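You operate a simulated robot arm through the tools that you are given. There is no shell and no other tool. Be economical: measure what you need, move in short steps, check, and stop when the job is done.

You are at the controls of a simulated two-armed robot. One attempt, no reset.

TASK
Pick up the small brush with one hand, pass it to the other hand and put it on the lower shelf of the disc rack. Stack the carton marked "kernels" from the top of the steel bench on top of the carton that says "shells". Take the round brush and leave it on the top of the small wooden bench. Stack the 30 disc from the top of the steel bench on top of the 22 disc. Fetch the black pot and set it in the silver pan. Put the yellow pouch on the top of the steel bench away on the top of the packing bench. Any order will do.

Only the result counts: the job must be done as asked and must still hold three seconds after the hand-in. Knocking over, shifting, dropping, spilling or breaking anything else fails it.

THE ROBOT
Two 7-joint arms with two-finger parallel grippers on one trunk, on a base that drives. Base frame: it is fixed to the floor where the robot stands at the start and does not move with it; the origin is under the middle of the robot, x ahead of it, y to its left, z up; the surface under the hand at the start is at about z = 0.8. Units: m, rad, N and s.
The left shoulder is at the start at [0.085, 0.182, 1.015], the right one opposite. With the tool pointing down near the work surface each hand reaches from about 0.32 to 0.76 m from the robot's upright axis, wherever it stands, measured 20 degrees to its own side. Places, roughly: black pot [0.5, -0.25, 0.75]; carton [0.75, -0.5, 0.75]; disc [0.75, 0.25, 0.75]; lower shelf of the disc rack [0.8, -2.7, 0.5]; pan (9x15x3 cm) [-1.3, -2.6, 0.8]; round brush (3x3x17 cm) [0.5, 0.3, 0.9]; small brush (2x2x13 cm) [0.6, -0.1, 0.9]; top of the packing bench [0.6, -8.2, 0.9]; top of the small wooden bench [-1.4, -2.3, 0.8]; yellow pouch [0.5, -0.5, 0.75]. Payload 3.91 kg a hand.
The tool frame of a hand sits at the grasp point between the pads (the TCP): z along the fingers, y along the line on which they close. The tips reach 0.03 m beyond it. Largest opening 0.11 m; finger width 0.02, thickness 0.01; the body of the gripper, 0.048 by 0.112 m, starts 0.055 m behind the TCP.
Orientation is that of the tool frame in the base frame, as [roll, pitch, yaw] about the fixed x, y, z axes, in that order (R = Rz(yaw) Ry(pitch) Rx(roll)). With the fingers straight down and closing along the base's y, the tool's x points along the base's -x, its y along +y and its z along -z.

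THE INTERFACE
- The arms move only by the tool send_rows. It takes "left_motion", "right_motion" or both (then of equal length, played together; a hand with none holds still); each is one flat list of numbers, 7 for each row, row after row: the finger opening in cm, from 0 to 11, then the shift along the tool's x, y, z in cm, then the turn, a rotation vector about the tool's x, y, z in rad. In form: [jaw, x, y, z, rx, ry, rz, jaw, x, y, z, rx, ry, rz, ...]. A call has 1 to 12 rows; each row shifts and turns the commanded pose from where the row before left it, along the tool's axes as they then stand. Each row takes 0.2 s and may step no farther than 0.05 m and 0.15 rad from the row before; otherwise, or with a gripper value out of range, the whole call is refused. A pose out of reach is approached as far as the arm can. The call stops where the force on the tool passes 40 N (or 10 N more than at its start, if that is more) or the arm is blocked; 0.2 s more then pass. The fingers move at their own pace (about 0.072 m/s each) and stop on an object; they squeeze with about 30 N. The grip force told is the motor's: it shows also when the fingers shut on nothing. Time passes only in rows, and 0.2 s behind the last, so rows that do not move let the fingers close. It gives the time, the measured TCP pose, the force on the tool (base axes), the opening and the grip force at its end, in the units of the frame above (readings bear some noise), with the torque about the TCP (base axes, N m) and any sound that the robot's microphone picked up.
- Cameras (640 x 400 px; columns grow to the right, rows downward): "scene" is now at [0.2395, -0.0134, 1.2576]; the picture's right is [-0.14, -0.99, 0.00], its down [0.04, -0.01, -1.00] and it looks along [0.99, -0.14, 0.04] (base axes); focal length 214 px, centre (320, 200). "left" rides on the left gripper at [0.073, -0.017, -0.103] in its tool frame; the picture's right is [0.23, 0.97, 0.00], its down [-0.76, 0.18, -0.62] and it looks along [-0.61, 0.14, 0.78] (tool axes); focal length 222 px, centre (320, 200). "right" rides on the right gripper at [0.072, 0.017, -0.103] in its tool frame; the picture's right is [-0.23, 0.97, 0.00], its down [-0.76, -0.18, -0.62] and it looks along [-0.61, -0.14, 0.78] (tool axes); focal length 222 px, centre (320, 200). There is no depth. A picture from a camera that has moved, and an enlarged one, comes with that camera's place and axes in the base frame and with its lens.
- grab_frame(camera): a new picture of that camera. The clock stands still meanwhile.
- raise_lower(by): slides the trunk up (or, below 0, down) by that many m; the arms and the scene camera ride with it, the base frame stays. It gives what a move gives, with no picture.
- base_move(legs): drives the robot by 1 to 6 legs, each [ahead, left, turn to the left] in m, m and rad, along the robot's own axes; the way and the turn of a leg run together, so that a leg with both is an arc; at most 1.5 m and 3.142 rad a leg. The arms and the cameras ride along, it lands a little off, and it stops where it bumps. It gives what a move gives.
- head_to(pan, tilt): turns the head with the scene camera to pan (to the left, within 1.396 rad either way) and tilt (down, from -0.506 to 1.204), counted from straight ahead of the robot. It gives what a move gives.
- enlarge(camera, box): a new picture of the part [left, top, right, bottom] of that camera's present view, enlarged. The clock stands still meanwhile.
- close_job(): hands the job in; it is judged then, once.

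Go step by step. Nothing tells you exact positions but the pictures and the camera data: compare them with the known pose of the tool, close in by small moves and look again before you grip or let go. The budget is 196 turns and 176 pictures, counting those below and the enlarged ones. Unless the task says otherwise, let go and move clear before handing in.

The tools are called after "Call:" by a JSON object that holds its "fn" and its "kwargs". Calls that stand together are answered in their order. send_rows: Moves the arms, as the interface text tells. Its arguments: {"type":"object","properties":{"left_motion":{"type":"array","items":{"type":"number"}},"right_motion":{"type":"array","items":{"type":"number"}}},"required":[]} The other tools are called the same way: raise_lower (by) slides the trunk up or down; base_move (legs) drives the base; head_to (pan, tilt) turns the head that bears the scene camera; grab_frame (camera) takes a picture; enlarge (camera, box) takes an enlarged picture of a part of a camera's view; close_job () hands the job in.

At the start:

```text
time: 0.0
left_eef_pos: [0.3496, 0.1241, 1.0963]
left_ee_rot: [3.126, -0.003, -3.123]
left_force: [61.1, -12.8, -104.4]
left_ft_torque: [3.16, -3.02, 2.2]
left_gripper_width: 0.1101
left_gripper_force: 0.0
right_eef_pos: [0.3689, -0.2232, 1.1377]
right_ee_rot: [-3.141, 0.001, 3.141]
right_force: [-0.1, -0.1, 0.1]
right_ft_torque: [0.02, 0.0, 0.01]
right_gripper_width: 0.1099
right_gripper_force: 0.0
trunk travel left (down, up): [-0.275, 0.239]
robot x, y, heading: [0.0035, 0.0028, 0.002]
head pan, tilt: [-0.567, 1.107]
```

scene: 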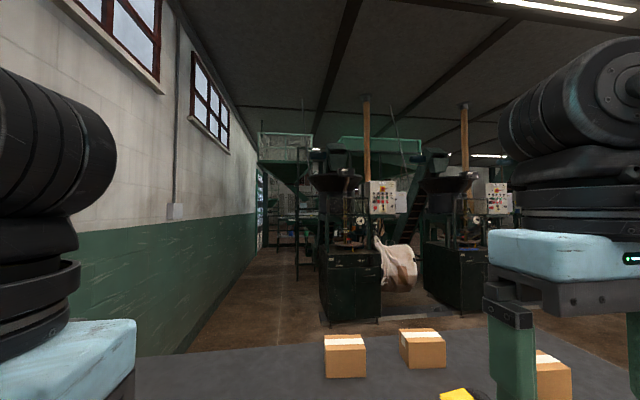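
right: 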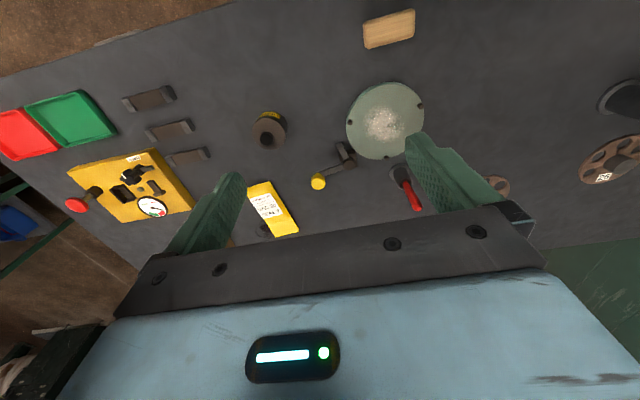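
left: 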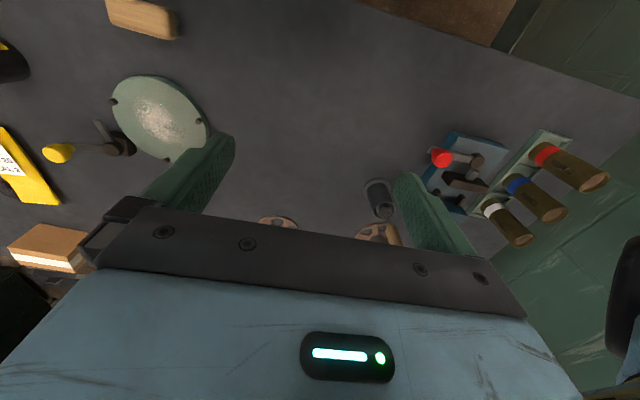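

The bench is only at the bottom of the scene view, so I'll tilt the head down to see the work area.

Call:
{"fn": "head_to", "kwargs": {"pan": 0.0, "tilt": 0.8}}

Call:
{"fn": "grab_frame", "kwargs": {"camera": "scene"}}

```text
time: 1.0
left_eef_pos: [0.3512, 0.1262, 1.0956]
left_ee_rot: [3.131, -0.008, -3.12]
left_force: [0.3, 0.4, 0.3]
left_ft_torque: [-0.04, -0.03, 0.03]
left_gripper_width: 0.1095
left_gripper_force: 0.1
right_eef_pos: [0.3683, -0.2249, 1.138]
right_ee_rot: [-3.141, 0.003, -3.141]
right_force: [0.0, 0.2, -1.1]
right_ft_torque: [0.0, 0.01, 0.0]
right_gripper_width: 0.1101
right_gripper_force: 0.1
trunk travel left (down, up): [-0.275, 0.239]
robot x, y, heading: [0.0031, 0.0007, -0.003]
head pan, tilt: [0.0, 0.799]
```

```text
172 pictures are left
camera scene: at [0.2372, -0.0014, 1.1929], right [-0.01, -1.0, 0.0], down [-0.62, 0.0, -0.79], along [0.79, -0.01, -0.62], focal length 214 px, centre (320, 200)
```

scene: 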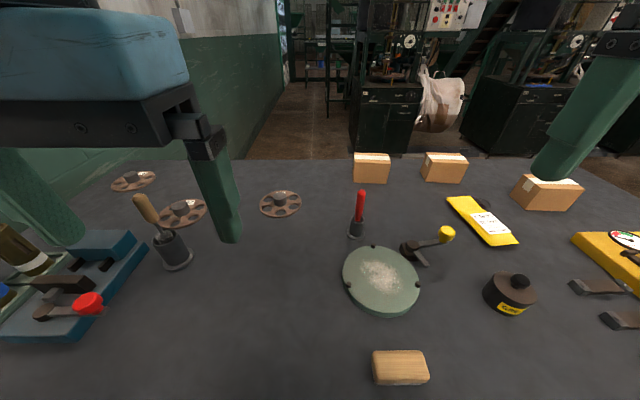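

I see three cartons, three discs, two brushes standing in holders, a black pot and the yellow pouch. I'll enlarge to read the labels.

Call:
{"fn": "enlarge", "kwargs": {"camera": "scene", "box": [340, 130, 600, 260]}}

Call:
{"fn": "enlarge", "kwargs": {"camera": "scene", "box": [90, 150, 310, 280]}}

Call:
{"fn": "enlarge", "kwargs": {"camera": "scene", "box": [330, 180, 560, 320]}}

```text
2.46 times, centred on (470, 195) of scene
camera zoom: at [0.2372, -0.0014, 1.1929], right [-0.01, -1.0, 0.0], down [-0.62, 0.0, -0.79], along [0.79, -0.01, -0.62], focal length 528 px, centre (-49, 212)
```

zoom: 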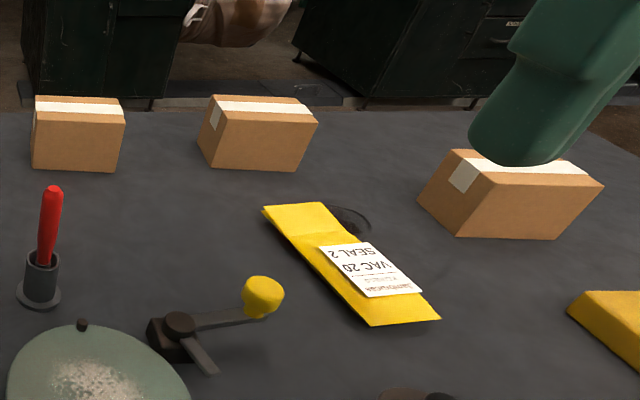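

```text
2.91 times, centred on (200, 215) of scene
camera zoom: at [0.2372, -0.0014, 1.1929], right [-0.01, -1.0, 0.0], down [-0.62, 0.0, -0.79], along [0.79, -0.01, -0.62], focal length 624 px, centre (669, 156)
```

zoom: 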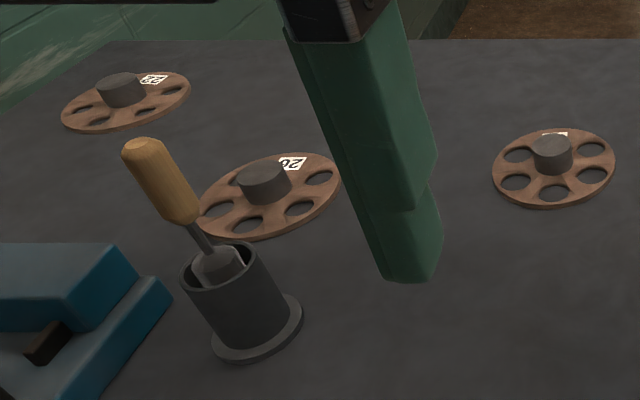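

```text
2.78 times, centred on (445, 250) of scene
camera zoom: at [0.2372, -0.0014, 1.1929], right [-0.01, -1.0, 0.0], down [-0.62, 0.0, -0.79], along [0.79, -0.01, -0.62], focal length 597 px, centre (-28, 61)
```

zoom: 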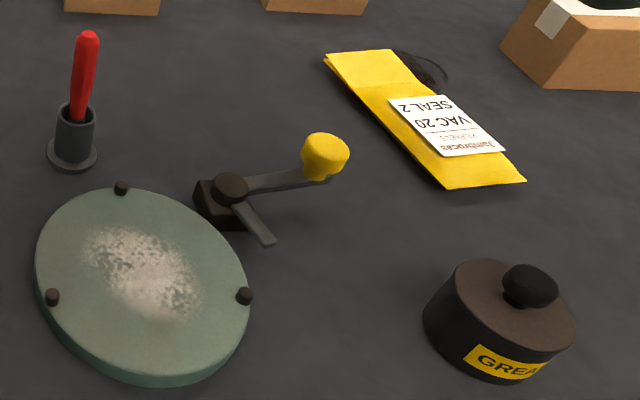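

Table top is near z=0.8, matching both cameras. I'll read the disc label from the right camera and look to the right side of the room.

Call:
{"fn": "enlarge", "kwargs": {"camera": "right", "box": [460, 120, 640, 230]}}

Call:
{"fn": "enlarge", "kwargs": {"camera": "scene", "box": [100, 160, 310, 240]}}

Call:
{"fn": "head_to", "kwargs": {"pan": -1.2, "tilt": 0.4}}

Call:
{"fn": "grab_frame", "kwargs": {"camera": "scene"}}

```text
3.56 times, centred on (550, 175) of right
camera zoom: at [0.2963, -0.2074, 1.2416], right [0.23, 0.97, 0.0], down [0.76, -0.18, 0.62], along [0.61, -0.14, -0.78], focal length 790 px, centre (-498, 289)
```

zoom: 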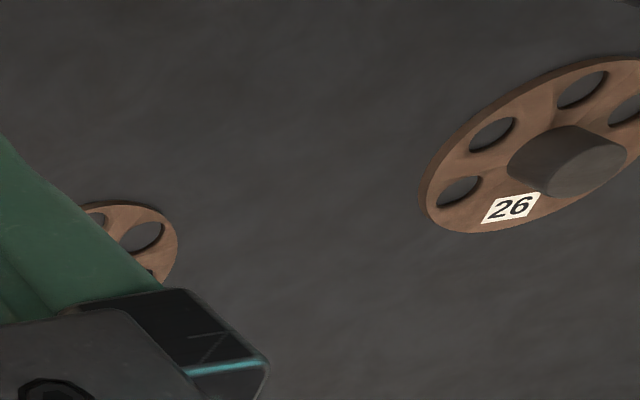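

```text
3.05 times, centred on (205, 200) of scene
camera zoom: at [0.2372, -0.0014, 1.1929], right [-0.01, -1.0, 0.0], down [-0.62, 0.0, -0.79], along [0.79, -0.01, -0.62], focal length 654 px, centre (670, 200)
```

zoom: 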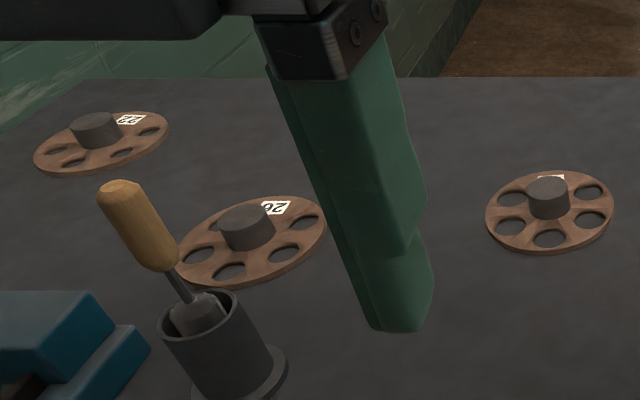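

```text
time: 2.4
left_eef_pos: [0.3513, 0.1258, 1.0981]
left_ee_rot: [3.132, -0.001, -3.114]
left_force: [61.9, -13.5, 5.5]
left_ft_torque: [1.47, 7.58, 2.5]
left_gripper_width: 0.11
left_gripper_force: 0.2
right_eef_pos: [0.3686, -0.2243, 1.138]
right_ee_rot: [3.141, 0.0, 3.141]
right_force: [-0.2, -0.3, -0.3]
right_ft_torque: [-0.03, 0.0, 0.02]
right_gripper_width: 0.11
right_gripper_force: 0.1
trunk travel left (down, up): [-0.275, 0.239]
robot x, y, heading: [0.0002, 0.0018, -0.002]
head pan, tilt: [-1.201, 0.4]
```

```text
166 pictures are left
camera scene: at [0.2429, -0.0134, 1.2144], right [-0.14, -0.99, 0.0], down [-0.41, 0.06, -0.91], along [0.9, -0.12, -0.41], focal length 214 px, centre (320, 200)
```

scene: 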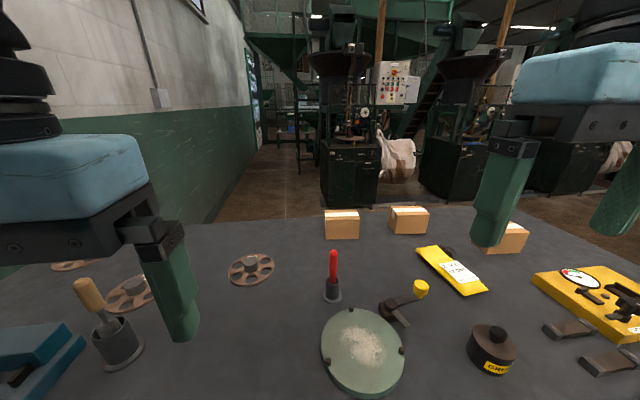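

The head's pan stalled against the left arm (camera pan only -0.14 and force on the left arm). I'll bring the head back to centre, move the left arm outward, then pan again.

Call:
{"fn": "head_to", "kwargs": {"pan": 0.0, "tilt": 0.6}}

Call:
{"fn": "send_rows", "kwargs": {"left_motion": [11, 0, 4, 0, 0, 0, 0, 11, 0, 4, -1, 0, 0, 0, 11, 0, 4, -1, 0, 0, 0, 11, 0, 4, -1, 0, 0, 0]}}

Call:
{"fn": "head_to", "kwargs": {"pan": -1.2, "tilt": 0.4}}

Call:
{"fn": "grab_frame", "kwargs": {"camera": "scene"}}

```text
time: 3.8
left_eef_pos: [0.3497, 0.125, 1.0969]
left_ee_rot: [3.129, 0.0, -3.126]
left_force: [0.8, -0.1, 0.3]
left_ft_torque: [0.01, 0.05, -0.01]
left_gripper_width: 0.1103
left_gripper_force: 0.0
right_eef_pos: [0.3686, -0.2237, 1.1388]
right_ee_rot: [3.141, -0.001, 3.141]
right_force: [-0.1, -0.6, -1.0]
right_ft_torque: [-0.04, 0.01, 0.02]
right_gripper_width: 0.1099
right_gripper_force: 0.1
trunk travel left (down, up): [-0.275, 0.239]
robot x, y, heading: [0.0012, 0.0016, -0.003]
head pan, tilt: [0.0, 0.6]
```

```text
time: 4.8
left_eef_pos: [0.3505, 0.2762, 1.1167]
left_ee_rot: [3.131, -0.001, -3.124]
left_force: [0.2, 0.2, 0.7]
left_ft_torque: [0.01, 0.0, -0.01]
left_gripper_width: 0.1099
left_gripper_force: 0.1
left hand out of reach, approached as far as the arm can: row 4
right_eef_pos: [0.3705, -0.2238, 1.1377]
right_ee_rot: [-3.141, 0.001, -3.141]
right_force: [-0.4, 0.2, -0.9]
right_ft_torque: [-0.03, 0.04, 0.02]
right_gripper_width: 0.1101
right_gripper_force: 0.1
trunk travel left (down, up): [-0.275, 0.239]
robot x, y, heading: [0.0026, -0.0014, -0.0]
head pan, tilt: [0.0, 0.6]
```

```text
time: 6.2
left_eef_pos: [0.3507, 0.2754, 1.1159]
left_ee_rot: [3.132, 0.001, -3.124]
left_force: [0.1, 0.0, 0.1]
left_ft_torque: [0.01, 0.03, -0.03]
left_gripper_width: 0.11
left_gripper_force: 0.0
right_eef_pos: [0.3689, -0.2239, 1.1394]
right_ee_rot: [3.142, 0.0, 3.141]
right_force: [-0.9, 0.3, 0.3]
right_ft_torque: [0.04, 0.02, -0.03]
right_gripper_width: 0.1101
right_gripper_force: 0.1
trunk travel left (down, up): [-0.275, 0.239]
robot x, y, heading: [0.0014, 0.0014, 0.002]
head pan, tilt: [-1.201, 0.4]
```

```text
165 pictures are left
camera scene: at [0.1851, -0.0871, 1.217], right [-0.93, -0.36, 0.0], down [-0.14, 0.36, -0.92], along [0.33, -0.86, -0.39], focal length 214 px, centre (320, 200)
```

scene: 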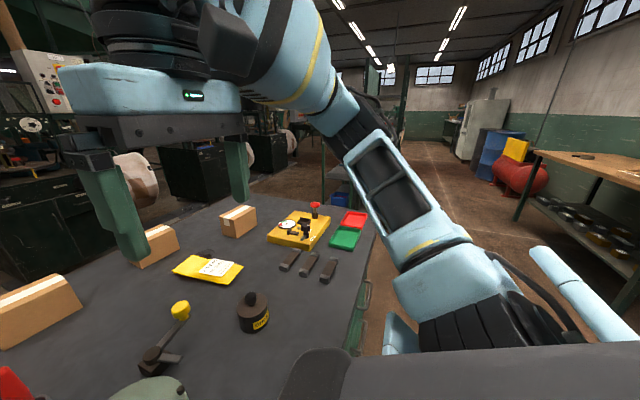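

Head moves freely now. Carton labels are on faces I can't see, so I'll drive around the right end of the bench to look from behind.

Call:
{"fn": "base_move", "kwargs": {"legs": [[-0.2, 0, 0], [0, -1.5, 0], [1.5, 0, 0], [0, 0, 2.3]]}}

Call:
{"fn": "head_to", "kwargs": {"pan": 0.0, "tilt": 0.4}}

Call:
{"fn": "grab_frame", "kwargs": {"camera": "scene"}}

```text
time: 33.2
left_eef_pos: [0.8501, -1.434, 1.116]
left_ee_rot: [3.131, -0.001, -0.799]
left_force: [0.4, -0.8, -0.2]
left_ft_torque: [0.02, -0.03, -0.02]
left_gripper_width: 0.1099
left_gripper_force: 0.1
right_eef_pos: [1.2015, -1.0784, 1.1383]
right_ee_rot: [3.14, 0.0, -0.816]
right_force: [0.2, -0.9, -1.3]
right_ft_torque: [0.01, -0.02, -0.02]
right_gripper_width: 0.1099
right_gripper_force: 0.2
trunk travel left (down, up): [-0.275, 0.239]
robot x, y, heading: [1.2933, -1.5032, 2.324]
head pan, tilt: [-1.201, 0.4]
```

```text
time: 34.6
left_eef_pos: [0.8507, -1.4351, 1.1156]
left_ee_rot: [3.132, 0.0, -0.798]
left_force: [0.6, 0.4, 0.4]
left_ft_torque: [0.0, -0.01, -0.01]
left_gripper_width: 0.1098
left_gripper_force: 0.1
right_eef_pos: [1.2023, -1.0771, 1.1377]
right_ee_rot: [-3.141, 0.002, -0.815]
right_force: [-0.5, -0.1, -0.2]
right_ft_torque: [0.0, -0.03, -0.02]
right_gripper_width: 0.1099
right_gripper_force: 0.1
trunk travel left (down, up): [-0.275, 0.239]
robot x, y, heading: [1.2894, -1.5011, 2.323]
head pan, tilt: [0.0, 0.4]
```

```text
164 pictures are left
camera scene: at [1.1236, -1.3234, 1.217], right [0.73, 0.69, 0.0], down [0.27, -0.28, -0.92], along [-0.63, 0.67, -0.39], focal length 214 px, centre (320, 200)
```

scene: 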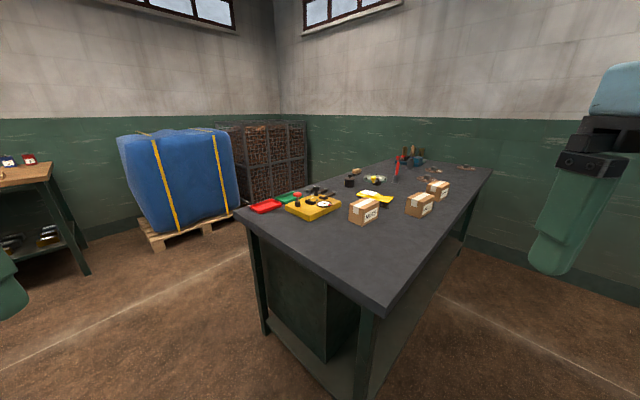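

Call:
{"fn": "enlarge", "kwargs": {"camera": "scene", "box": [330, 140, 490, 240]}}

```text
4.00 times, centred on (410, 190) of scene
camera zoom: at [1.1236, -1.3234, 1.217], right [0.73, 0.69, 0.0], down [0.27, -0.28, -0.92], along [-0.63, 0.67, -0.39], focal length 858 px, centre (-40, 240)
```

zoom: 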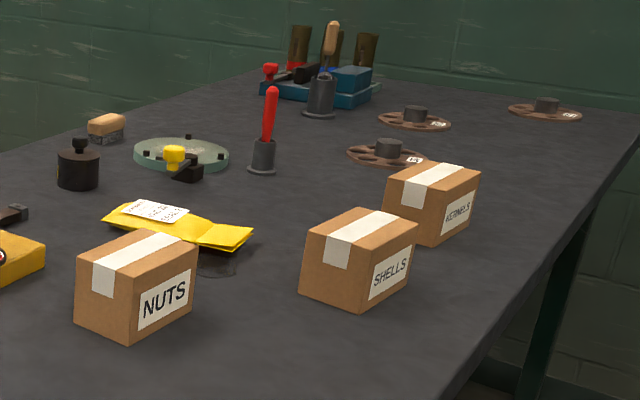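

Cartons read NUTS, SHELLS (middle) and KERNELS (farthest). I'll zoom on the disc labels.

Call:
{"fn": "enlarge", "kwargs": {"camera": "scene", "box": [410, 155, 480, 190]}}

```text
9.14 times, centred on (445, 172) of scene
camera zoom: at [1.1236, -1.3234, 1.217], right [0.73, 0.69, 0.0], down [0.27, -0.28, -0.92], along [-0.63, 0.67, -0.39], focal length 1961 px, centre (-823, 451)
```

zoom: 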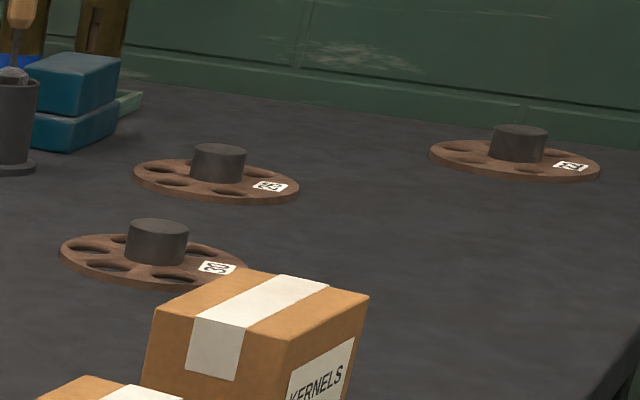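

30 disc is the nearest of the three, 22 the farthest. I'll drive behind the bench, facing it, to reach cartons and discs.

Call:
{"fn": "base_move", "kwargs": {"legs": [[0, 0, 0.818], [-0.1, 0, 0], [0, -1.2, 0]]}}

Call:
{"fn": "head_to", "kwargs": {"pan": 0.0, "tilt": 0.8}}

Call:
{"fn": "grab_frame", "kwargs": {"camera": "scene"}}

Call:
{"fn": "grab_frame", "kwargs": {"camera": "left"}}

Call:
{"fn": "grab_frame", "kwargs": {"camera": "right"}}

```text
time: 48.3
left_eef_pos: [1.0386, -0.5767, 1.1153]
left_ee_rot: [3.133, -0.001, 0.026]
left_force: [-1.1, -0.3, 0.4]
left_ft_torque: [-0.01, 0.01, 0.02]
left_gripper_width: 0.1098
left_gripper_force: 0.0
right_eef_pos: [1.0158, -0.0772, 1.1387]
right_ee_rot: [3.141, -0.002, 0.006]
right_force: [0.0, 0.3, -0.1]
right_ft_torque: [-0.01, 0.0, -0.03]
right_gripper_width: 0.1098
right_gripper_force: 0.1
trunk travel left (down, up): [-0.275, 0.239]
robot x, y, heading: [1.3882, -0.301, -3.135]
head pan, tilt: [0.0, 0.4]
```

```text
time: 49.1
left_eef_pos: [1.0395, -0.5772, 1.1166]
left_ee_rot: [3.133, 0.001, 0.026]
left_force: [0.0, -1.1, 1.1]
left_ft_torque: [0.01, 0.02, 0.0]
left_gripper_width: 0.11
left_gripper_force: 0.1
right_eef_pos: [1.0168, -0.0784, 1.1389]
right_ee_rot: [-3.141, -0.001, 0.005]
right_force: [0.9, 0.5, 0.2]
right_ft_torque: [-0.02, 0.01, -0.02]
right_gripper_width: 0.1097
right_gripper_force: 0.1
trunk travel left (down, up): [-0.275, 0.239]
robot x, y, heading: [1.3849, -0.2994, -3.141]
head pan, tilt: [0.0, 0.799]
```

```text
161 pictures are left
camera scene: at [1.1536, -0.3015, 1.1819], right [-0.01, 1.0, 0.0], down [0.72, 0.0, -0.7], along [-0.7, 0.0, -0.72], focal length 214 px, centre (320, 200)
```

scene: 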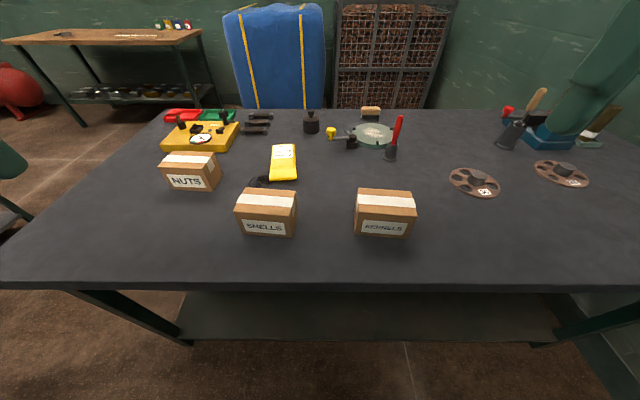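

```text
160 pictures are left
camera left: at [1.1104, -0.5576, 1.2174], right [0.25, -0.97, 0.01], down [-0.76, -0.19, 0.63], along [-0.6, -0.16, -0.78], focal length 222 px, centre (320, 200)
```

left: 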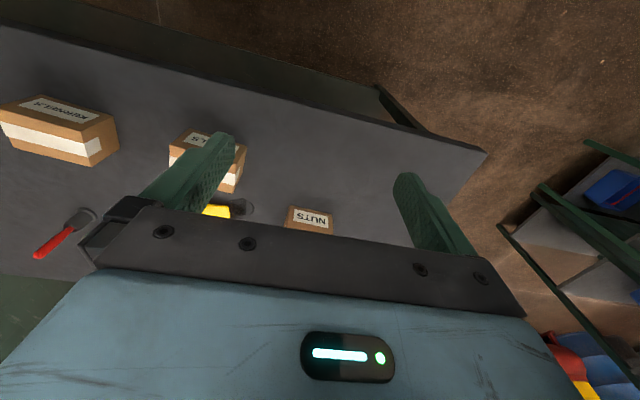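

```text
159 pictures are left
camera right: at [1.0889, -0.0937, 1.2415], right [-0.22, -0.98, 0.0], down [-0.76, 0.17, 0.62], along [-0.61, 0.14, -0.78], focal length 222 px, centre (320, 200)
```

right: 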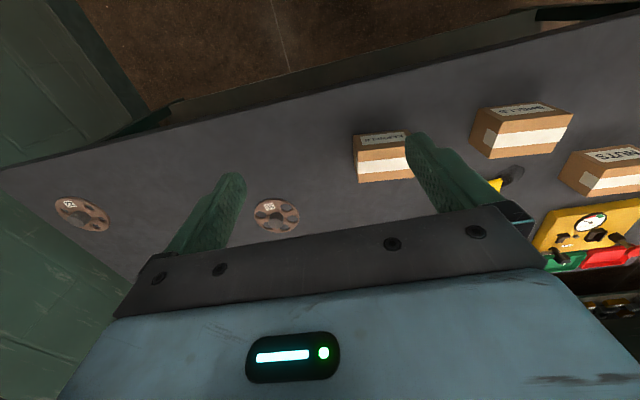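

Good view from behind. I'll zoom in on SHELLS and KERNELS for exact positions.

Call:
{"fn": "enlarge", "kwargs": {"camera": "scene", "box": [224, 160, 432, 290]}}

Call:
{"fn": "enlarge", "kwargs": {"camera": "scene", "box": [430, 140, 622, 260]}}

```text
3.08 times, centred on (328, 225) of scene
camera zoom: at [1.1536, -0.3015, 1.1819], right [-0.01, 1.0, 0.0], down [0.72, 0.0, -0.7], along [-0.7, 0.0, -0.72], focal length 660 px, centre (295, 123)
```

zoom: 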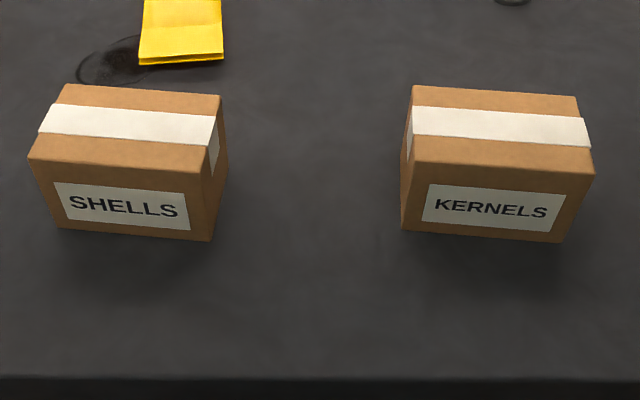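

```text
3.33 times, centred on (526, 200) of scene
camera zoom: at [1.1536, -0.3015, 1.1819], right [-0.01, 1.0, 0.0], down [0.72, 0.0, -0.7], along [-0.7, 0.0, -0.72], focal length 715 px, centre (-367, 200)
```

zoom: 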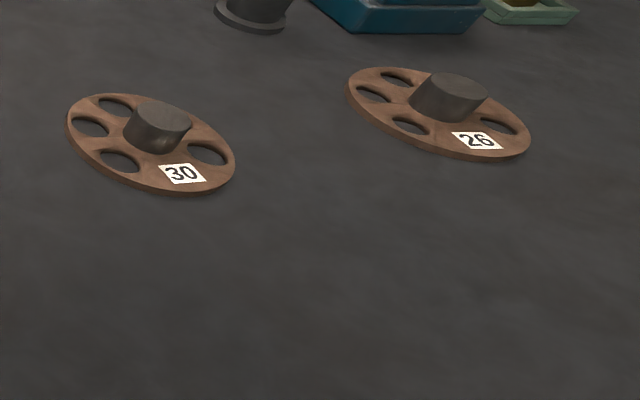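

KERNELS is about at (0.857,-0.170), top z≈0.873, 0.108 long in y, 0.069 in x; SHELLS at (0.857,-0.409), same slight yaw (~-0.085). I'll bring the right hand above KERNELS and turn it to close across the short side.

Call:
{"fn": "send_rows", "kwargs": {"right_motion": [11, -3.2, 1.84, 2.8, 0, 0, 0, 11, -3.2, 1.84, 2.8, 0, 0, 0, 11, -3.2, 1.84, 2.8, 0, 0, 0, 11, -3.2, 1.84, 2.8, 0, 0, 0, 11, -3.2, 1.84, 2.8, 0, 0, 0, 11, 0, 0, 0, 0, 0, -0.149, 11, 0, 0, 0, 0, 0, -0.149, 11, 0, 0, 0, 0, 0, -0.149, 11, 0, 0, 0, 0, 0, -0.149, 11, 0, 0, 0, 0, 0, -0.149]}}

Call:
{"fn": "send_rows", "kwargs": {"right_motion": [11, 0, 0, 0, 0, 0, -0.149, 11, 0, 0, 0, 0, 0, -0.149, 11, 0, 0, 0, 0, 0, -0.149, 11, 0, 0, 0, 0, 0, -0.149, 11, 0, 0, 0, 0, 0, -0.149]}}

Call:
{"fn": "grab_frame", "kwargs": {"camera": "right"}}

Call:
{"fn": "grab_frame", "kwargs": {"camera": "scene"}}

```text
time: 51.3
left_eef_pos: [1.0386, -0.5756, 1.1157]
left_ee_rot: [3.131, -0.001, 0.024]
left_force: [0.7, 0.2, -0.1]
left_ft_torque: [-0.02, 0.01, 0.0]
left_gripper_width: 0.1099
left_gripper_force: 0.1
right_eef_pos: [0.8569, -0.1691, 0.9984]
right_ee_rot: [3.141, 0.0, 0.753]
right_force: [-0.3, 0.1, -0.7]
right_ft_torque: [-0.01, 0.03, -0.01]
right_gripper_width: 0.1099
right_gripper_force: 0.0
trunk travel left (down, up): [-0.275, 0.239]
robot x, y, heading: [1.3876, -0.2959, -3.139]
head pan, tilt: [0.0, 0.799]
```

```text
time: 52.5
left_eef_pos: [1.0375, -0.5777, 1.1159]
left_ee_rot: [3.132, 0.001, 0.024]
left_force: [0.4, -0.9, -0.1]
left_ft_torque: [0.0, -0.01, 0.0]
left_gripper_width: 0.1098
left_gripper_force: 0.2
right_eef_pos: [0.9721, -0.2151, 0.9872]
right_ee_rot: [-3.14, -0.001, 1.497]
right_force: [1.2, -0.3, 0.0]
right_ft_torque: [0.02, -0.01, -0.03]
right_gripper_width: 0.11
right_gripper_force: 0.0
right hand out of reach, approached as far as the arm can: row 3, 4, 5
trunk travel left (down, up): [-0.275, 0.239]
robot x, y, heading: [1.3864, -0.3015, -3.138]
head pan, tilt: [0.0, 0.799]
```

```text
156 pictures are left
camera right: at [0.9947, -0.1438, 1.0904], right [0.95, -0.3, 0.0], down [-0.23, -0.75, 0.62], along [-0.19, -0.59, -0.78], focal length 222 px, centre (320, 200)
```

right: 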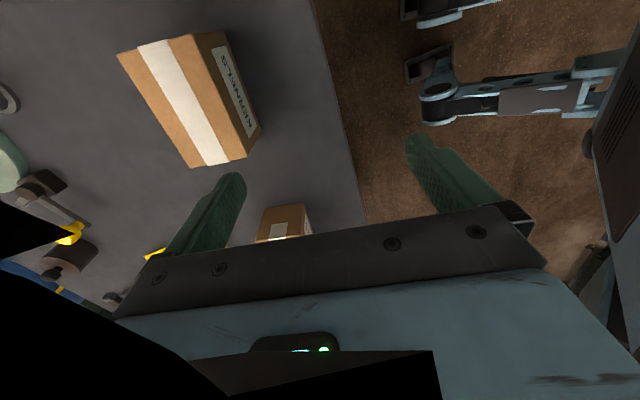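

```text
155 pictures are left
camera scene: at [1.154, -0.3018, 1.182], right [-0.01, 1.0, 0.0], down [0.72, 0.0, -0.7], along [-0.7, 0.0, -0.72], focal length 214 px, centre (320, 200)
```

scene: 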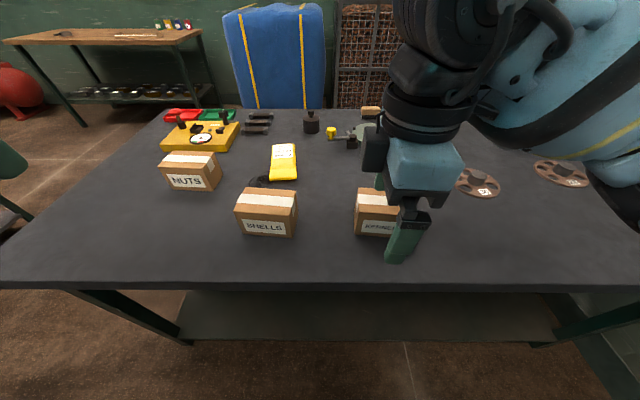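

Turning that way runs out of reach; the mirror orientation (yaw -1.65) should suit the right arm better. Unwinding the other way.

Call:
{"fn": "send_rows", "kwargs": {"right_motion": [11, 0, 0, 0, 0, 0, 0.149, 11, 0, 0, 0, 0, 0, 0.149, 11, 0, 0, 0, 0, 0, 0.149, 11, 0, 0, 0, 0, 0, 0.149, 11, 0, 0, 0, 0, 0, 0.149, 11, 0, 0, 0, 0, 0, 0.149, 11, 0, 0, 0, 0, 0, 0.149, 11, 0, 0, 0, 0, 0, 0.149, 11, 0, 0, 0, 0, 0, 0.149, 11, 0, 0, 0, 0, 0, 0.149]}}

Call:
{"fn": "send_rows", "kwargs": {"right_motion": [11, 0, 0, 0, 0, 0, 0.15, 11, 0, 0, 0, 0, 0, 0.15, 11, 0, 0, 0, 0, 0, 0.15, 11, 0, 0, 0, 0, 0, 0.15, 11, 0, 0, 0, 0, 0, 0.15, 11, 0, 0, 0, 0, 0, 0.15, 11, 0, 0, 0, 0, 0, 0.15, 11, 0, 0, 0, 0, 0, 0.15, 11, 0, 0, 0, 0, 0, 0.15, 11, 0, 0, 0, 0, 0, 0.15, 11, 0, 0, 0, 0, 0, 0.15]}}

Call:
{"fn": "grab_frame", "kwargs": {"camera": "right"}}

```text
time: 54.7
left_eef_pos: [1.0384, -0.5758, 1.1157]
left_ee_rot: [3.132, -0.001, 0.024]
left_force: [0.2, -0.1, -0.2]
left_ft_torque: [-0.07, 0.01, 0.01]
left_gripper_width: 0.1103
left_gripper_force: 0.0
right_eef_pos: [0.9706, -0.2149, 0.9874]
right_ee_rot: [-3.141, 0.0, 0.004]
right_force: [-0.1, 0.1, -1.0]
right_ft_torque: [-0.04, 0.03, 0.01]
right_gripper_width: 0.1099
right_gripper_force: 0.1
trunk travel left (down, up): [-0.275, 0.239]
robot x, y, heading: [1.3869, -0.2983, -3.139]
head pan, tilt: [0.0, 0.799]
```

```text
time: 57.1
left_eef_pos: [1.0378, -0.577, 1.1167]
left_ee_rot: [3.131, 0.0, 0.025]
left_force: [-0.6, 0.0, 0.1]
left_ft_torque: [0.0, 0.03, -0.04]
left_gripper_width: 0.1103
left_gripper_force: 0.1
right_eef_pos: [0.9714, -0.2145, 0.9882]
right_ee_rot: [3.14, 0.0, -1.646]
right_force: [0.5, 0.0, 0.4]
right_ft_torque: [0.0, -0.01, 0.02]
right_gripper_width: 0.1102
right_gripper_force: 0.2
trunk travel left (down, up): [-0.275, 0.239]
robot x, y, heading: [1.3891, -0.2977, -3.133]
head pan, tilt: [0.0, 0.799]
```

```text
154 pictures are left
camera right: at [0.9493, -0.2848, 1.0906], right [-0.95, 0.3, 0.0], down [0.24, 0.75, 0.62], along [0.19, 0.59, -0.78], focal length 222 px, centre (320, 200)
```

right: 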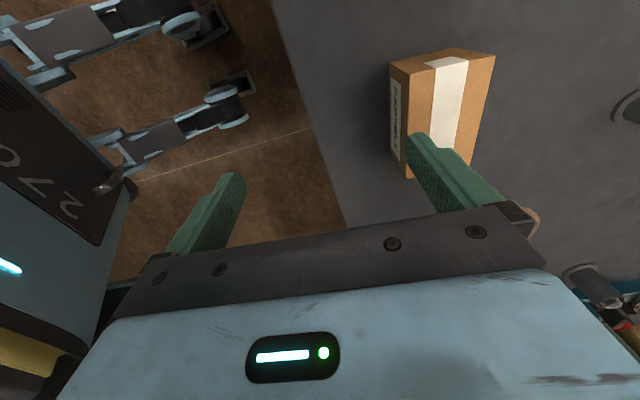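

This orientation works. Moving over KERNELS.

Call:
{"fn": "send_rows", "kwargs": {"right_motion": [11, -1.2, 3.9, 0, 0, 0, 0, 11, -1.2, 3.9, 0, 0, 0, 0, 11, -1.2, 3.9, 0, 0, 0, 0]}}

Call:
{"fn": "grab_frame", "kwargs": {"camera": "right"}}

Call:
{"fn": "enlarge", "kwargs": {"camera": "scene", "box": [224, 120, 480, 280]}}

```text
time: 57.9
left_eef_pos: [1.0374, -0.5765, 1.1159]
left_ee_rot: [3.13, 0.0, 0.025]
left_force: [0.0, 1.7, 0.3]
left_ft_torque: [-0.01, -0.02, 0.03]
left_gripper_width: 0.1102
left_gripper_force: 0.0
right_eef_pos: [0.8563, -0.169, 0.9871]
right_ee_rot: [3.141, -0.001, -1.642]
right_force: [0.4, -0.4, 0.8]
right_ft_torque: [0.0, -0.03, 0.0]
right_gripper_width: 0.1098
right_gripper_force: 0.1
trunk travel left (down, up): [-0.275, 0.239]
robot x, y, heading: [1.3851, -0.2963, -3.134]
head pan, tilt: [0.0, 0.799]
```

```text
153 pictures are left
camera right: at [0.8342, -0.2399, 1.0903], right [-0.95, 0.3, 0.0], down [0.23, 0.75, 0.62], along [0.18, 0.6, -0.78], focal length 222 px, centre (320, 200)
```

right: 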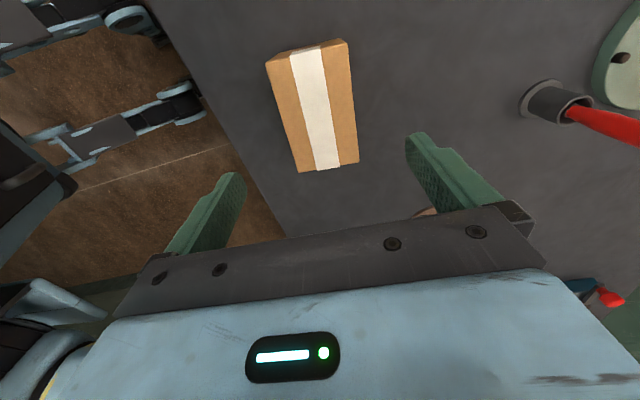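

```text
2.50 times, centred on (352, 200) of scene
camera zoom: at [1.1532, -0.3013, 1.1818], right [-0.01, 1.0, 0.0], down [0.72, 0.0, -0.7], along [-0.7, 0.0, -0.72], focal length 536 px, centre (240, 200)
```

zoom: 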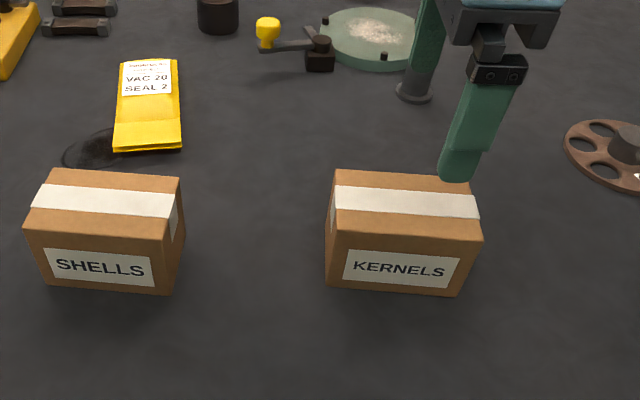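

KERNELS is centred between the fingers. Descending to grip.

Call:
{"fn": "send_rows", "kwargs": {"right_motion": [11, 0, 0, 4.7, 0, 0, 0, 11, 0, 0, 4.7, 0, 0, 0, 11, 0, 0, 4.6, 0, 0, 0]}}

Call:
{"fn": "send_rows", "kwargs": {"right_motion": [4, 0, 0, 0, 0, 0, 0, 4, 0, 0, 0, 0, 0, 0, 4, 0, 0, 0, 0, 0, 0, 4, 0, 0, 0, 0, 0, 0]}}

Call:
{"fn": "enlarge", "kwargs": {"camera": "scene", "box": [224, 120, 480, 280]}}

```text
time: 58.7
left_eef_pos: [1.0377, -0.5771, 1.1162]
left_ee_rot: [3.13, 0.0, 0.024]
left_force: [0.1, -0.6, 0.1]
left_ft_torque: [-0.02, 0.0, 0.0]
left_gripper_width: 0.11
left_gripper_force: 0.0
right_eef_pos: [0.8564, -0.1714, 0.845]
right_ee_rot: [-3.141, -0.001, -1.643]
right_force: [-0.6, -0.3, -0.6]
right_ft_torque: [0.01, 0.0, -0.03]
right_gripper_width: 0.1098
right_gripper_force: 0.0
trunk travel left (down, up): [-0.275, 0.239]
robot x, y, heading: [1.3858, -0.3018, -3.132]
head pan, tilt: [0.0, 0.799]
```

```text
time: 59.7
left_eef_pos: [1.0381, -0.5774, 1.1155]
left_ee_rot: [3.132, 0.0, 0.025]
left_force: [-0.6, 0.6, 0.3]
left_ft_torque: [0.01, -0.04, 0.02]
left_gripper_width: 0.11
left_gripper_force: 0.0
right_eef_pos: [0.8575, -0.1709, 0.8463]
right_ee_rot: [-3.141, 0.0, -1.644]
right_force: [0.7, -0.5, 0.3]
right_ft_torque: [-0.01, 0.0, 0.02]
right_gripper_width: 0.0704
right_gripper_force: 30.0
trunk travel left (down, up): [-0.275, 0.239]
robot x, y, heading: [1.3839, -0.2981, -3.135]
head pan, tilt: [0.0, 0.799]
```

```text
2.50 times, centred on (352, 200) of scene
camera zoom: at [1.1535, -0.3014, 1.1818], right [-0.01, 1.0, 0.0], down [0.72, 0.0, -0.7], along [-0.7, 0.0, -0.72], focal length 536 px, centre (240, 200)
```

zoom: 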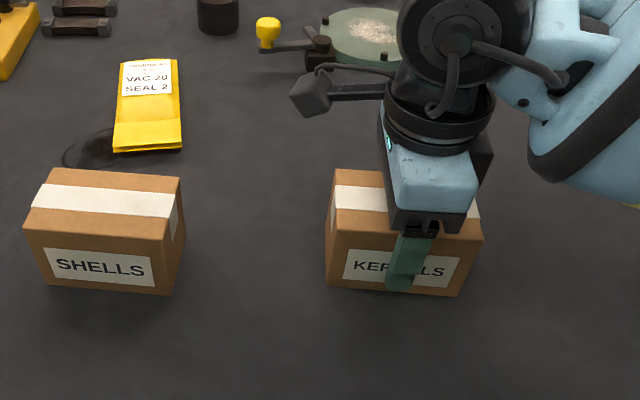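

Gripped (7.0 cm). Lift and shift by the measured offset (0,-0.241) over SHELLS.

Call:
{"fn": "send_rows", "kwargs": {"right_motion": [4, 0, 0, -4, 0, 0, 0, 4, 0, 0, -4, 0, 0, 0, 4, 0, 0, -4, 0, 0, 0, 4, 4.8, -0.36, 0, 0, 0, 0, 4, 4.8, -0.36, 0, 0, 0, 0, 4, 4.8, -0.36, 0, 0, 0, 0, 4, 4.8, -0.36, 0, 0, 0, 0, 4, 4.8, -0.36, 0, 0, 0, 0]}}

Call:
{"fn": "enlarge", "kwargs": {"camera": "scene", "box": [150, 100, 406, 260]}}

Call:
{"fn": "grab_frame", "kwargs": {"camera": "right"}}

```text
time: 61.5
left_eef_pos: [1.0385, -0.5797, 1.1151]
left_ee_rot: [3.131, 0.0, 0.024]
left_force: [0.1, 0.2, 0.3]
left_ft_torque: [0.01, -0.02, 0.04]
left_gripper_width: 0.11
left_gripper_force: 0.1
right_eef_pos: [0.8564, -0.4125, 0.966]
right_ee_rot: [3.139, 0.002, -1.644]
right_force: [0.1, -0.5, -1.1]
right_ft_torque: [0.0, 0.0, -0.02]
right_gripper_width: 0.0702
right_gripper_force: 29.9
trunk travel left (down, up): [-0.275, 0.239]
robot x, y, heading: [1.3869, -0.298, -3.134]
head pan, tilt: [0.0, 0.799]
```

```text
2.50 times, centred on (278, 180) of scene
camera zoom: at [1.1538, -0.3029, 1.1819], right [-0.01, 1.0, 0.0], down [0.72, 0.01, -0.7], along [-0.7, 0.0, -0.72], focal length 536 px, centre (425, 250)
```

zoom: 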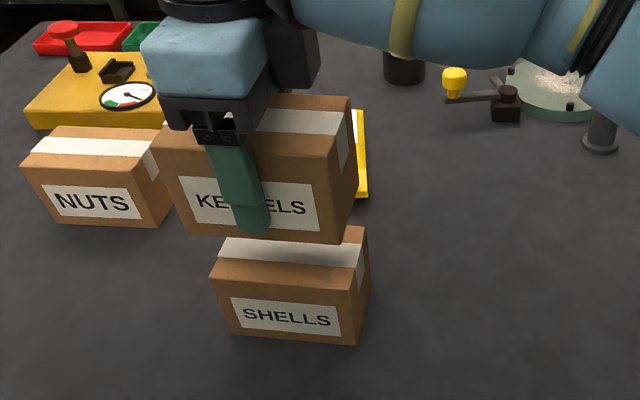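

```text
149 pictures are left
camera right: at [0.8351, -0.4833, 1.0693], right [-0.95, 0.3, 0.0], down [0.23, 0.75, 0.62], along [0.18, 0.6, -0.78], focal length 222 px, centre (320, 200)
```

right: 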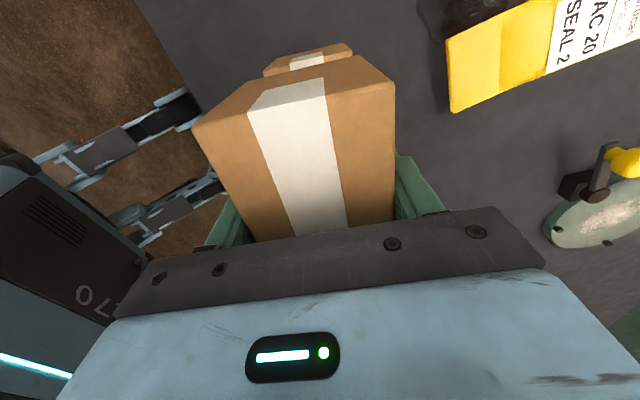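

The held carton's corners line up over SHELLS to within 2–3 mm. Lowering gently.

Call:
{"fn": "send_rows", "kwargs": {"right_motion": [4, 0, 0, 2, 0, 0, 0, 4, 0, 0, 1.6, 0, 0, 0, 4, 0, 0, 0.4, 0, 0, 0, 4, 0, 0, 0.3, 0, 0, 0, 4, 0, 0, 0.2, 0, 0, 0]}}

Call:
{"fn": "enlarge", "kwargs": {"camera": "scene", "box": [150, 100, 406, 260]}}

```text
time: 62.7
left_eef_pos: [1.0379, -0.5768, 1.1156]
left_ee_rot: [3.133, 0.0, 0.026]
left_force: [-0.1, 0.0, -0.2]
left_ft_torque: [-0.05, 0.04, -0.02]
left_gripper_width: 0.11
left_gripper_force: 0.1
right_eef_pos: [0.8579, -0.4115, 0.9217]
right_ee_rot: [-3.14, 0.0, -1.644]
right_force: [-0.2, -0.4, -2.2]
right_ft_torque: [-0.02, 0.01, 0.01]
right_gripper_width: 0.0702
right_gripper_force: 29.8
trunk travel left (down, up): [-0.275, 0.239]
robot x, y, heading: [1.3842, -0.3011, -3.133]
head pan, tilt: [0.0, 0.799]
```

```text
2.50 times, centred on (278, 180) of scene
camera zoom: at [1.1535, -0.3015, 1.1818], right [-0.01, 1.0, 0.0], down [0.72, 0.0, -0.7], along [-0.7, 0.0, -0.72], focal length 536 px, centre (425, 250)
```

zoom: 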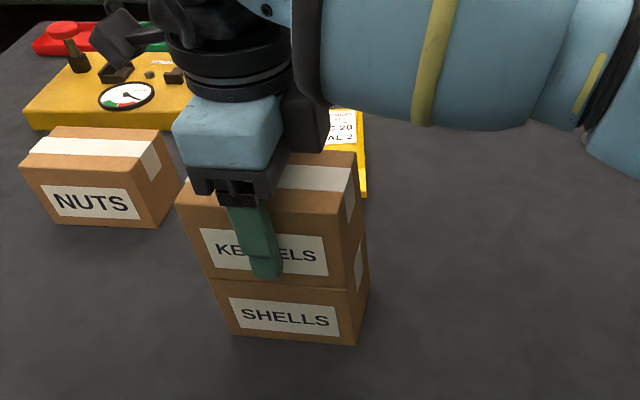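

Call:
{"fn": "send_rows", "kwargs": {"right_motion": [4, 0, 0, 0.15, 0, 0, 0, 4, 0, 0, 0.15, 0, 0, 0]}}

```text
time: 63.3
left_eef_pos: [1.0388, -0.5774, 1.1172]
left_ee_rot: [3.129, 0.002, 0.025]
left_force: [0.6, -0.7, 0.1]
left_ft_torque: [-0.02, 0.0, 0.02]
left_gripper_width: 0.1102
left_gripper_force: 0.0
right_eef_pos: [0.8585, -0.4109, 0.9215]
right_ee_rot: [3.137, -0.001, -1.644]
right_force: [-3.7, -0.7, 15.7]
right_ft_torque: [0.45, -0.3, 0.0]
right_gripper_width: 0.0699
right_gripper_force: 30.3
trunk travel left (down, up): [-0.275, 0.239]
robot x, y, heading: [1.392, -0.298, -3.135]
head pan, tilt: [0.0, 0.799]
```

Contact made (15 N up). Release slowly and rise.

Call:
{"fn": "send_rows", "kwargs": {"right_motion": [8, 0, 0, -0.2, 0, 0, 0, 10, 0, 0, 0, 0, 0, 0, 10, 0, 0, 0, 0, 0, 0, 10, 0, 0, -3, 0, 0, 0, 10, 0, 0, -4, 0, 0, 0, 10, 0, 0, -4, 0, 0, 0]}}

Call:
{"fn": "enlarge", "kwargs": {"camera": "scene", "box": [150, 100, 406, 260]}}

```text
time: 64.9
left_eef_pos: [1.0389, -0.5773, 1.1161]
left_ee_rot: [3.132, 0.0, 0.025]
left_force: [-0.1, 0.1, 0.9]
left_ft_torque: [0.01, 0.01, -0.04]
left_gripper_width: 0.11
left_gripper_force: 0.0
right_eef_pos: [0.8431, -0.3898, 1.0102]
right_ee_rot: [-3.094, -0.001, -1.689]
right_force: [-0.2, -0.2, 0.7]
right_ft_torque: [0.03, -0.01, -0.01]
right_gripper_width: 0.0998
right_gripper_force: 0.1
trunk travel left (down, up): [-0.275, 0.239]
robot x, y, heading: [1.3846, -0.3001, -3.132]
head pan, tilt: [0.0, 0.799]
stopped in row 6 (right hand): the arm was blocked; the commanded pose is now the measured one
```

```text
2.50 times, centred on (278, 180) of scene
camera zoom: at [1.1537, -0.3015, 1.1819], right [-0.01, 1.0, 0.0], down [0.72, 0.0, -0.7], along [-0.7, 0.0, -0.72], focal length 536 px, centre (425, 250)
```

zoom: 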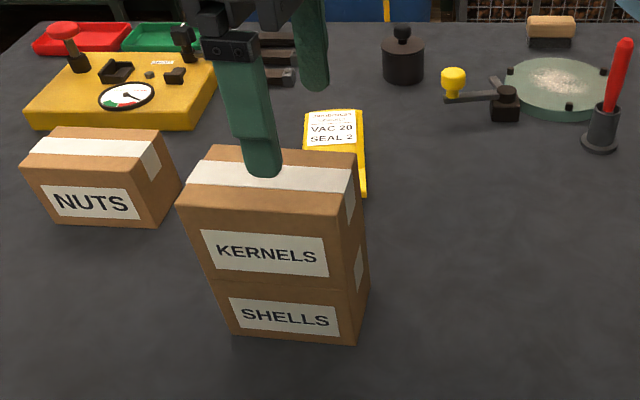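

The stack is good. The right arm got blocked high up (likely its own structure), so move it out sideways (+y) first.

Call:
{"fn": "send_rows", "kwargs": {"right_motion": [10, -4, 0, 0, 0, 0, 0, 10, -4, 0, 0, 0, 0, 0, 10, -4, 0, 0, 0, 0, 0, 10, -4, 0, -1, 0, 0, 0, 10, -4, 0, -2, 0, 0, 0]}}

Call:
{"fn": "grab_frame", "kwargs": {"camera": "scene"}}

```text
time: 66.1
left_eef_pos: [1.0386, -0.5757, 1.116]
left_ee_rot: [3.131, 0.002, 0.025]
left_force: [0.9, 0.6, 0.3]
left_ft_torque: [0.0, 0.02, -0.03]
left_gripper_width: 0.11
left_gripper_force: 0.1
right_eef_pos: [0.8665, -0.1909, 1.0422]
right_ee_rot: [-3.092, -0.001, -1.684]
right_force: [0.2, 0.0, 0.5]
right_ft_torque: [-0.01, -0.01, -0.03]
right_gripper_width: 0.0998
right_gripper_force: 0.2
trunk travel left (down, up): [-0.275, 0.239]
robot x, y, heading: [1.3896, -0.297, -3.135]
head pan, tilt: [0.0, 0.799]
```

```text
146 pictures are left
camera scene: at [1.1542, -0.3005, 1.182], right [-0.01, 1.0, 0.0], down [0.72, 0.0, -0.7], along [-0.7, 0.0, -0.72], focal length 214 px, centre (320, 200)
```

scene: 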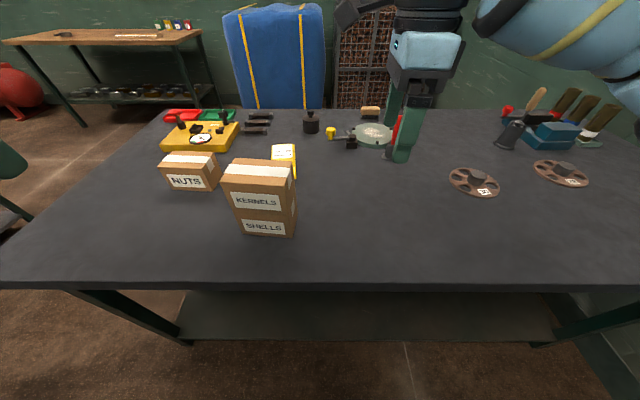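

Cartons done. Next the 30 disc: straighten the right hand and drive along the bench toward it.

Call:
{"fn": "send_rows", "kwargs": {"right_motion": [10, 0, 0, -1, -0.05, 0, 0, 10, 0, 0, -1, 0, 0, -0.15, 10, 0, 0, 0, 0, 0, -0.15, 10, 0, 0, 0, 0, 0, -0.15, 10, 0, 0, 0, 0, 0, -0.15, 10, 0, 0, 0, 0, 0, -0.15, 10, 0, 0, 0, 0, 0, -0.15, 10, 0, 0, 0, 0, 0, -0.15, 10, 0, 0, 0, 0, 0, -0.15, 10, 0, 0, 0, 0, 0, -0.15, 10, 0, 0, 0, 0, 0, -0.15, 10, 0, 0, 0, 0, 0, -0.15]}}

Call:
{"fn": "base_move", "kwargs": {"legs": [[0, -0.35, 0], [0.07, 0, 0]]}}

Call:
{"fn": "grab_frame", "kwargs": {"camera": "scene"}}

Call:
{"fn": "grab_frame", "kwargs": {"camera": "right"}}

```text
time: 68.7
left_eef_pos: [1.0381, -0.5778, 1.1164]
left_ee_rot: [3.131, 0.0, 0.025]
left_force: [0.1, 0.7, 0.6]
left_ft_torque: [0.04, 0.01, 0.01]
left_gripper_width: 0.1099
left_gripper_force: 0.0
right_eef_pos: [0.8643, -0.1921, 1.0616]
right_ee_rot: [-3.141, 0.003, -0.031]
right_force: [-0.1, 0.3, -0.9]
right_ft_torque: [0.02, -0.01, 0.0]
right_gripper_width: 0.1
right_gripper_force: 0.0
trunk travel left (down, up): [-0.275, 0.239]
robot x, y, heading: [1.3871, -0.2988, -3.136]
head pan, tilt: [0.0, 0.799]
```

```text
time: 73.0
left_eef_pos: [0.9662, -0.2257, 1.115]
left_ee_rot: [3.129, 0.0, 0.022]
left_force: [0.0, -0.1, 0.1]
left_ft_torque: [0.02, -0.02, -0.01]
left_gripper_width: 0.1099
left_gripper_force: 0.1
right_eef_pos: [0.7935, 0.1597, 1.0595]
right_ee_rot: [-3.141, -0.002, -0.037]
right_force: [-1.1, -1.1, -0.1]
right_ft_torque: [0.01, -0.02, 0.05]
right_gripper_width: 0.0997
right_gripper_force: 0.1
trunk travel left (down, up): [-0.275, 0.239]
robot x, y, heading: [1.3143, 0.0537, -3.136]
head pan, tilt: [0.0, 0.799]
```

```text
145 pictures are left
camera scene: at [1.0821, 0.0505, 1.1817], right [0.0, 1.0, 0.0], down [0.72, 0.0, -0.7], along [-0.7, 0.0, -0.72], focal length 214 px, centre (320, 200)
```

scene: 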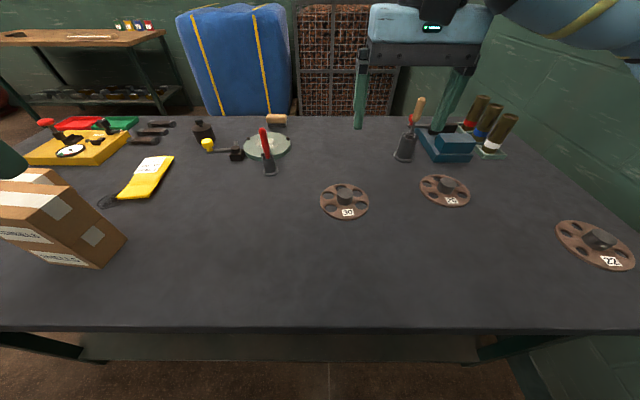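

```text
144 pictures are left
camera right: at [0.8655, 0.1402, 1.1637], right [-0.26, -0.96, 0.0], down [-0.75, 0.21, 0.62], along [-0.6, 0.16, -0.78], focal length 222 px, centre (320, 200)
```

right: 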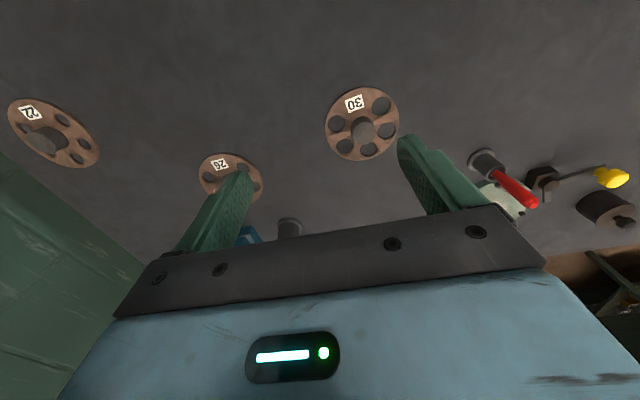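

Call:
{"fn": "enlarge", "kwargs": {"camera": "scene", "box": [296, 165, 392, 225]}}

Call:
{"fn": "enlarge", "kwargs": {"camera": "scene", "box": [544, 200, 640, 280]}}

Call:
{"fn": "enlarge", "kwargs": {"camera": "right", "box": [300, 70, 428, 180]}}

```text
6.67 times, centred on (344, 195) of scene
camera zoom: at [1.0821, 0.0505, 1.1817], right [0.0, 1.0, 0.0], down [0.72, 0.0, -0.7], along [-0.7, 0.0, -0.72], focal length 1430 px, centre (160, 233)
```

zoom: 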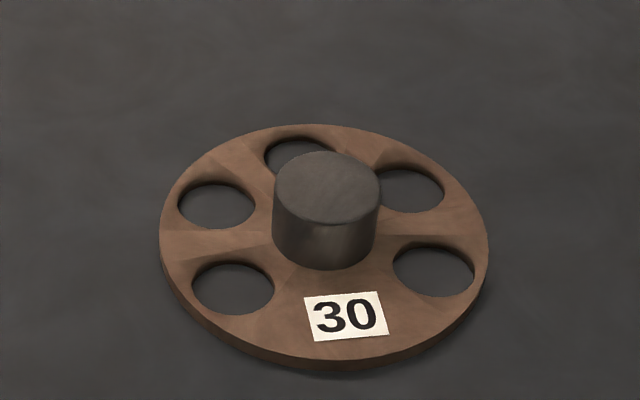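

```text
5.00 times, centred on (592, 240) of scene
camera zoom: at [1.0821, 0.0505, 1.1817], right [0.0, 1.0, 0.0], down [0.72, 0.0, -0.7], along [-0.7, 0.0, -0.72], focal length 1072 px, centre (-1040, 0)
```

zoom: 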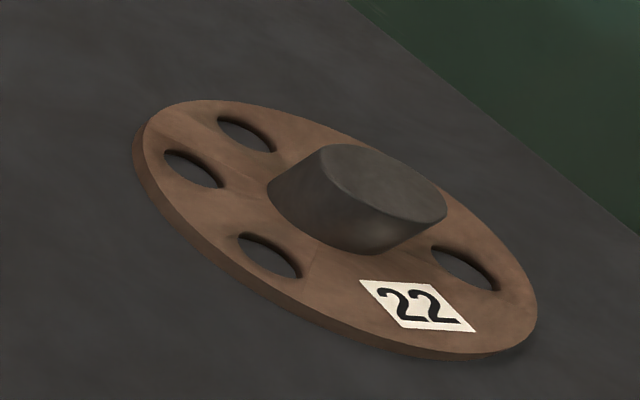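

```text
3.64 times, centred on (364, 125) of right
camera zoom: at [0.8655, 0.1402, 1.1637], right [-0.26, -0.96, 0.0], down [-0.75, 0.21, 0.62], along [-0.6, 0.16, -0.78], focal length 808 px, centre (160, 473)
```

zoom: 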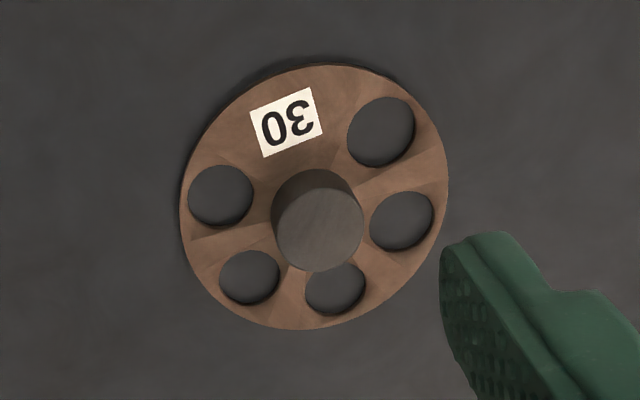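

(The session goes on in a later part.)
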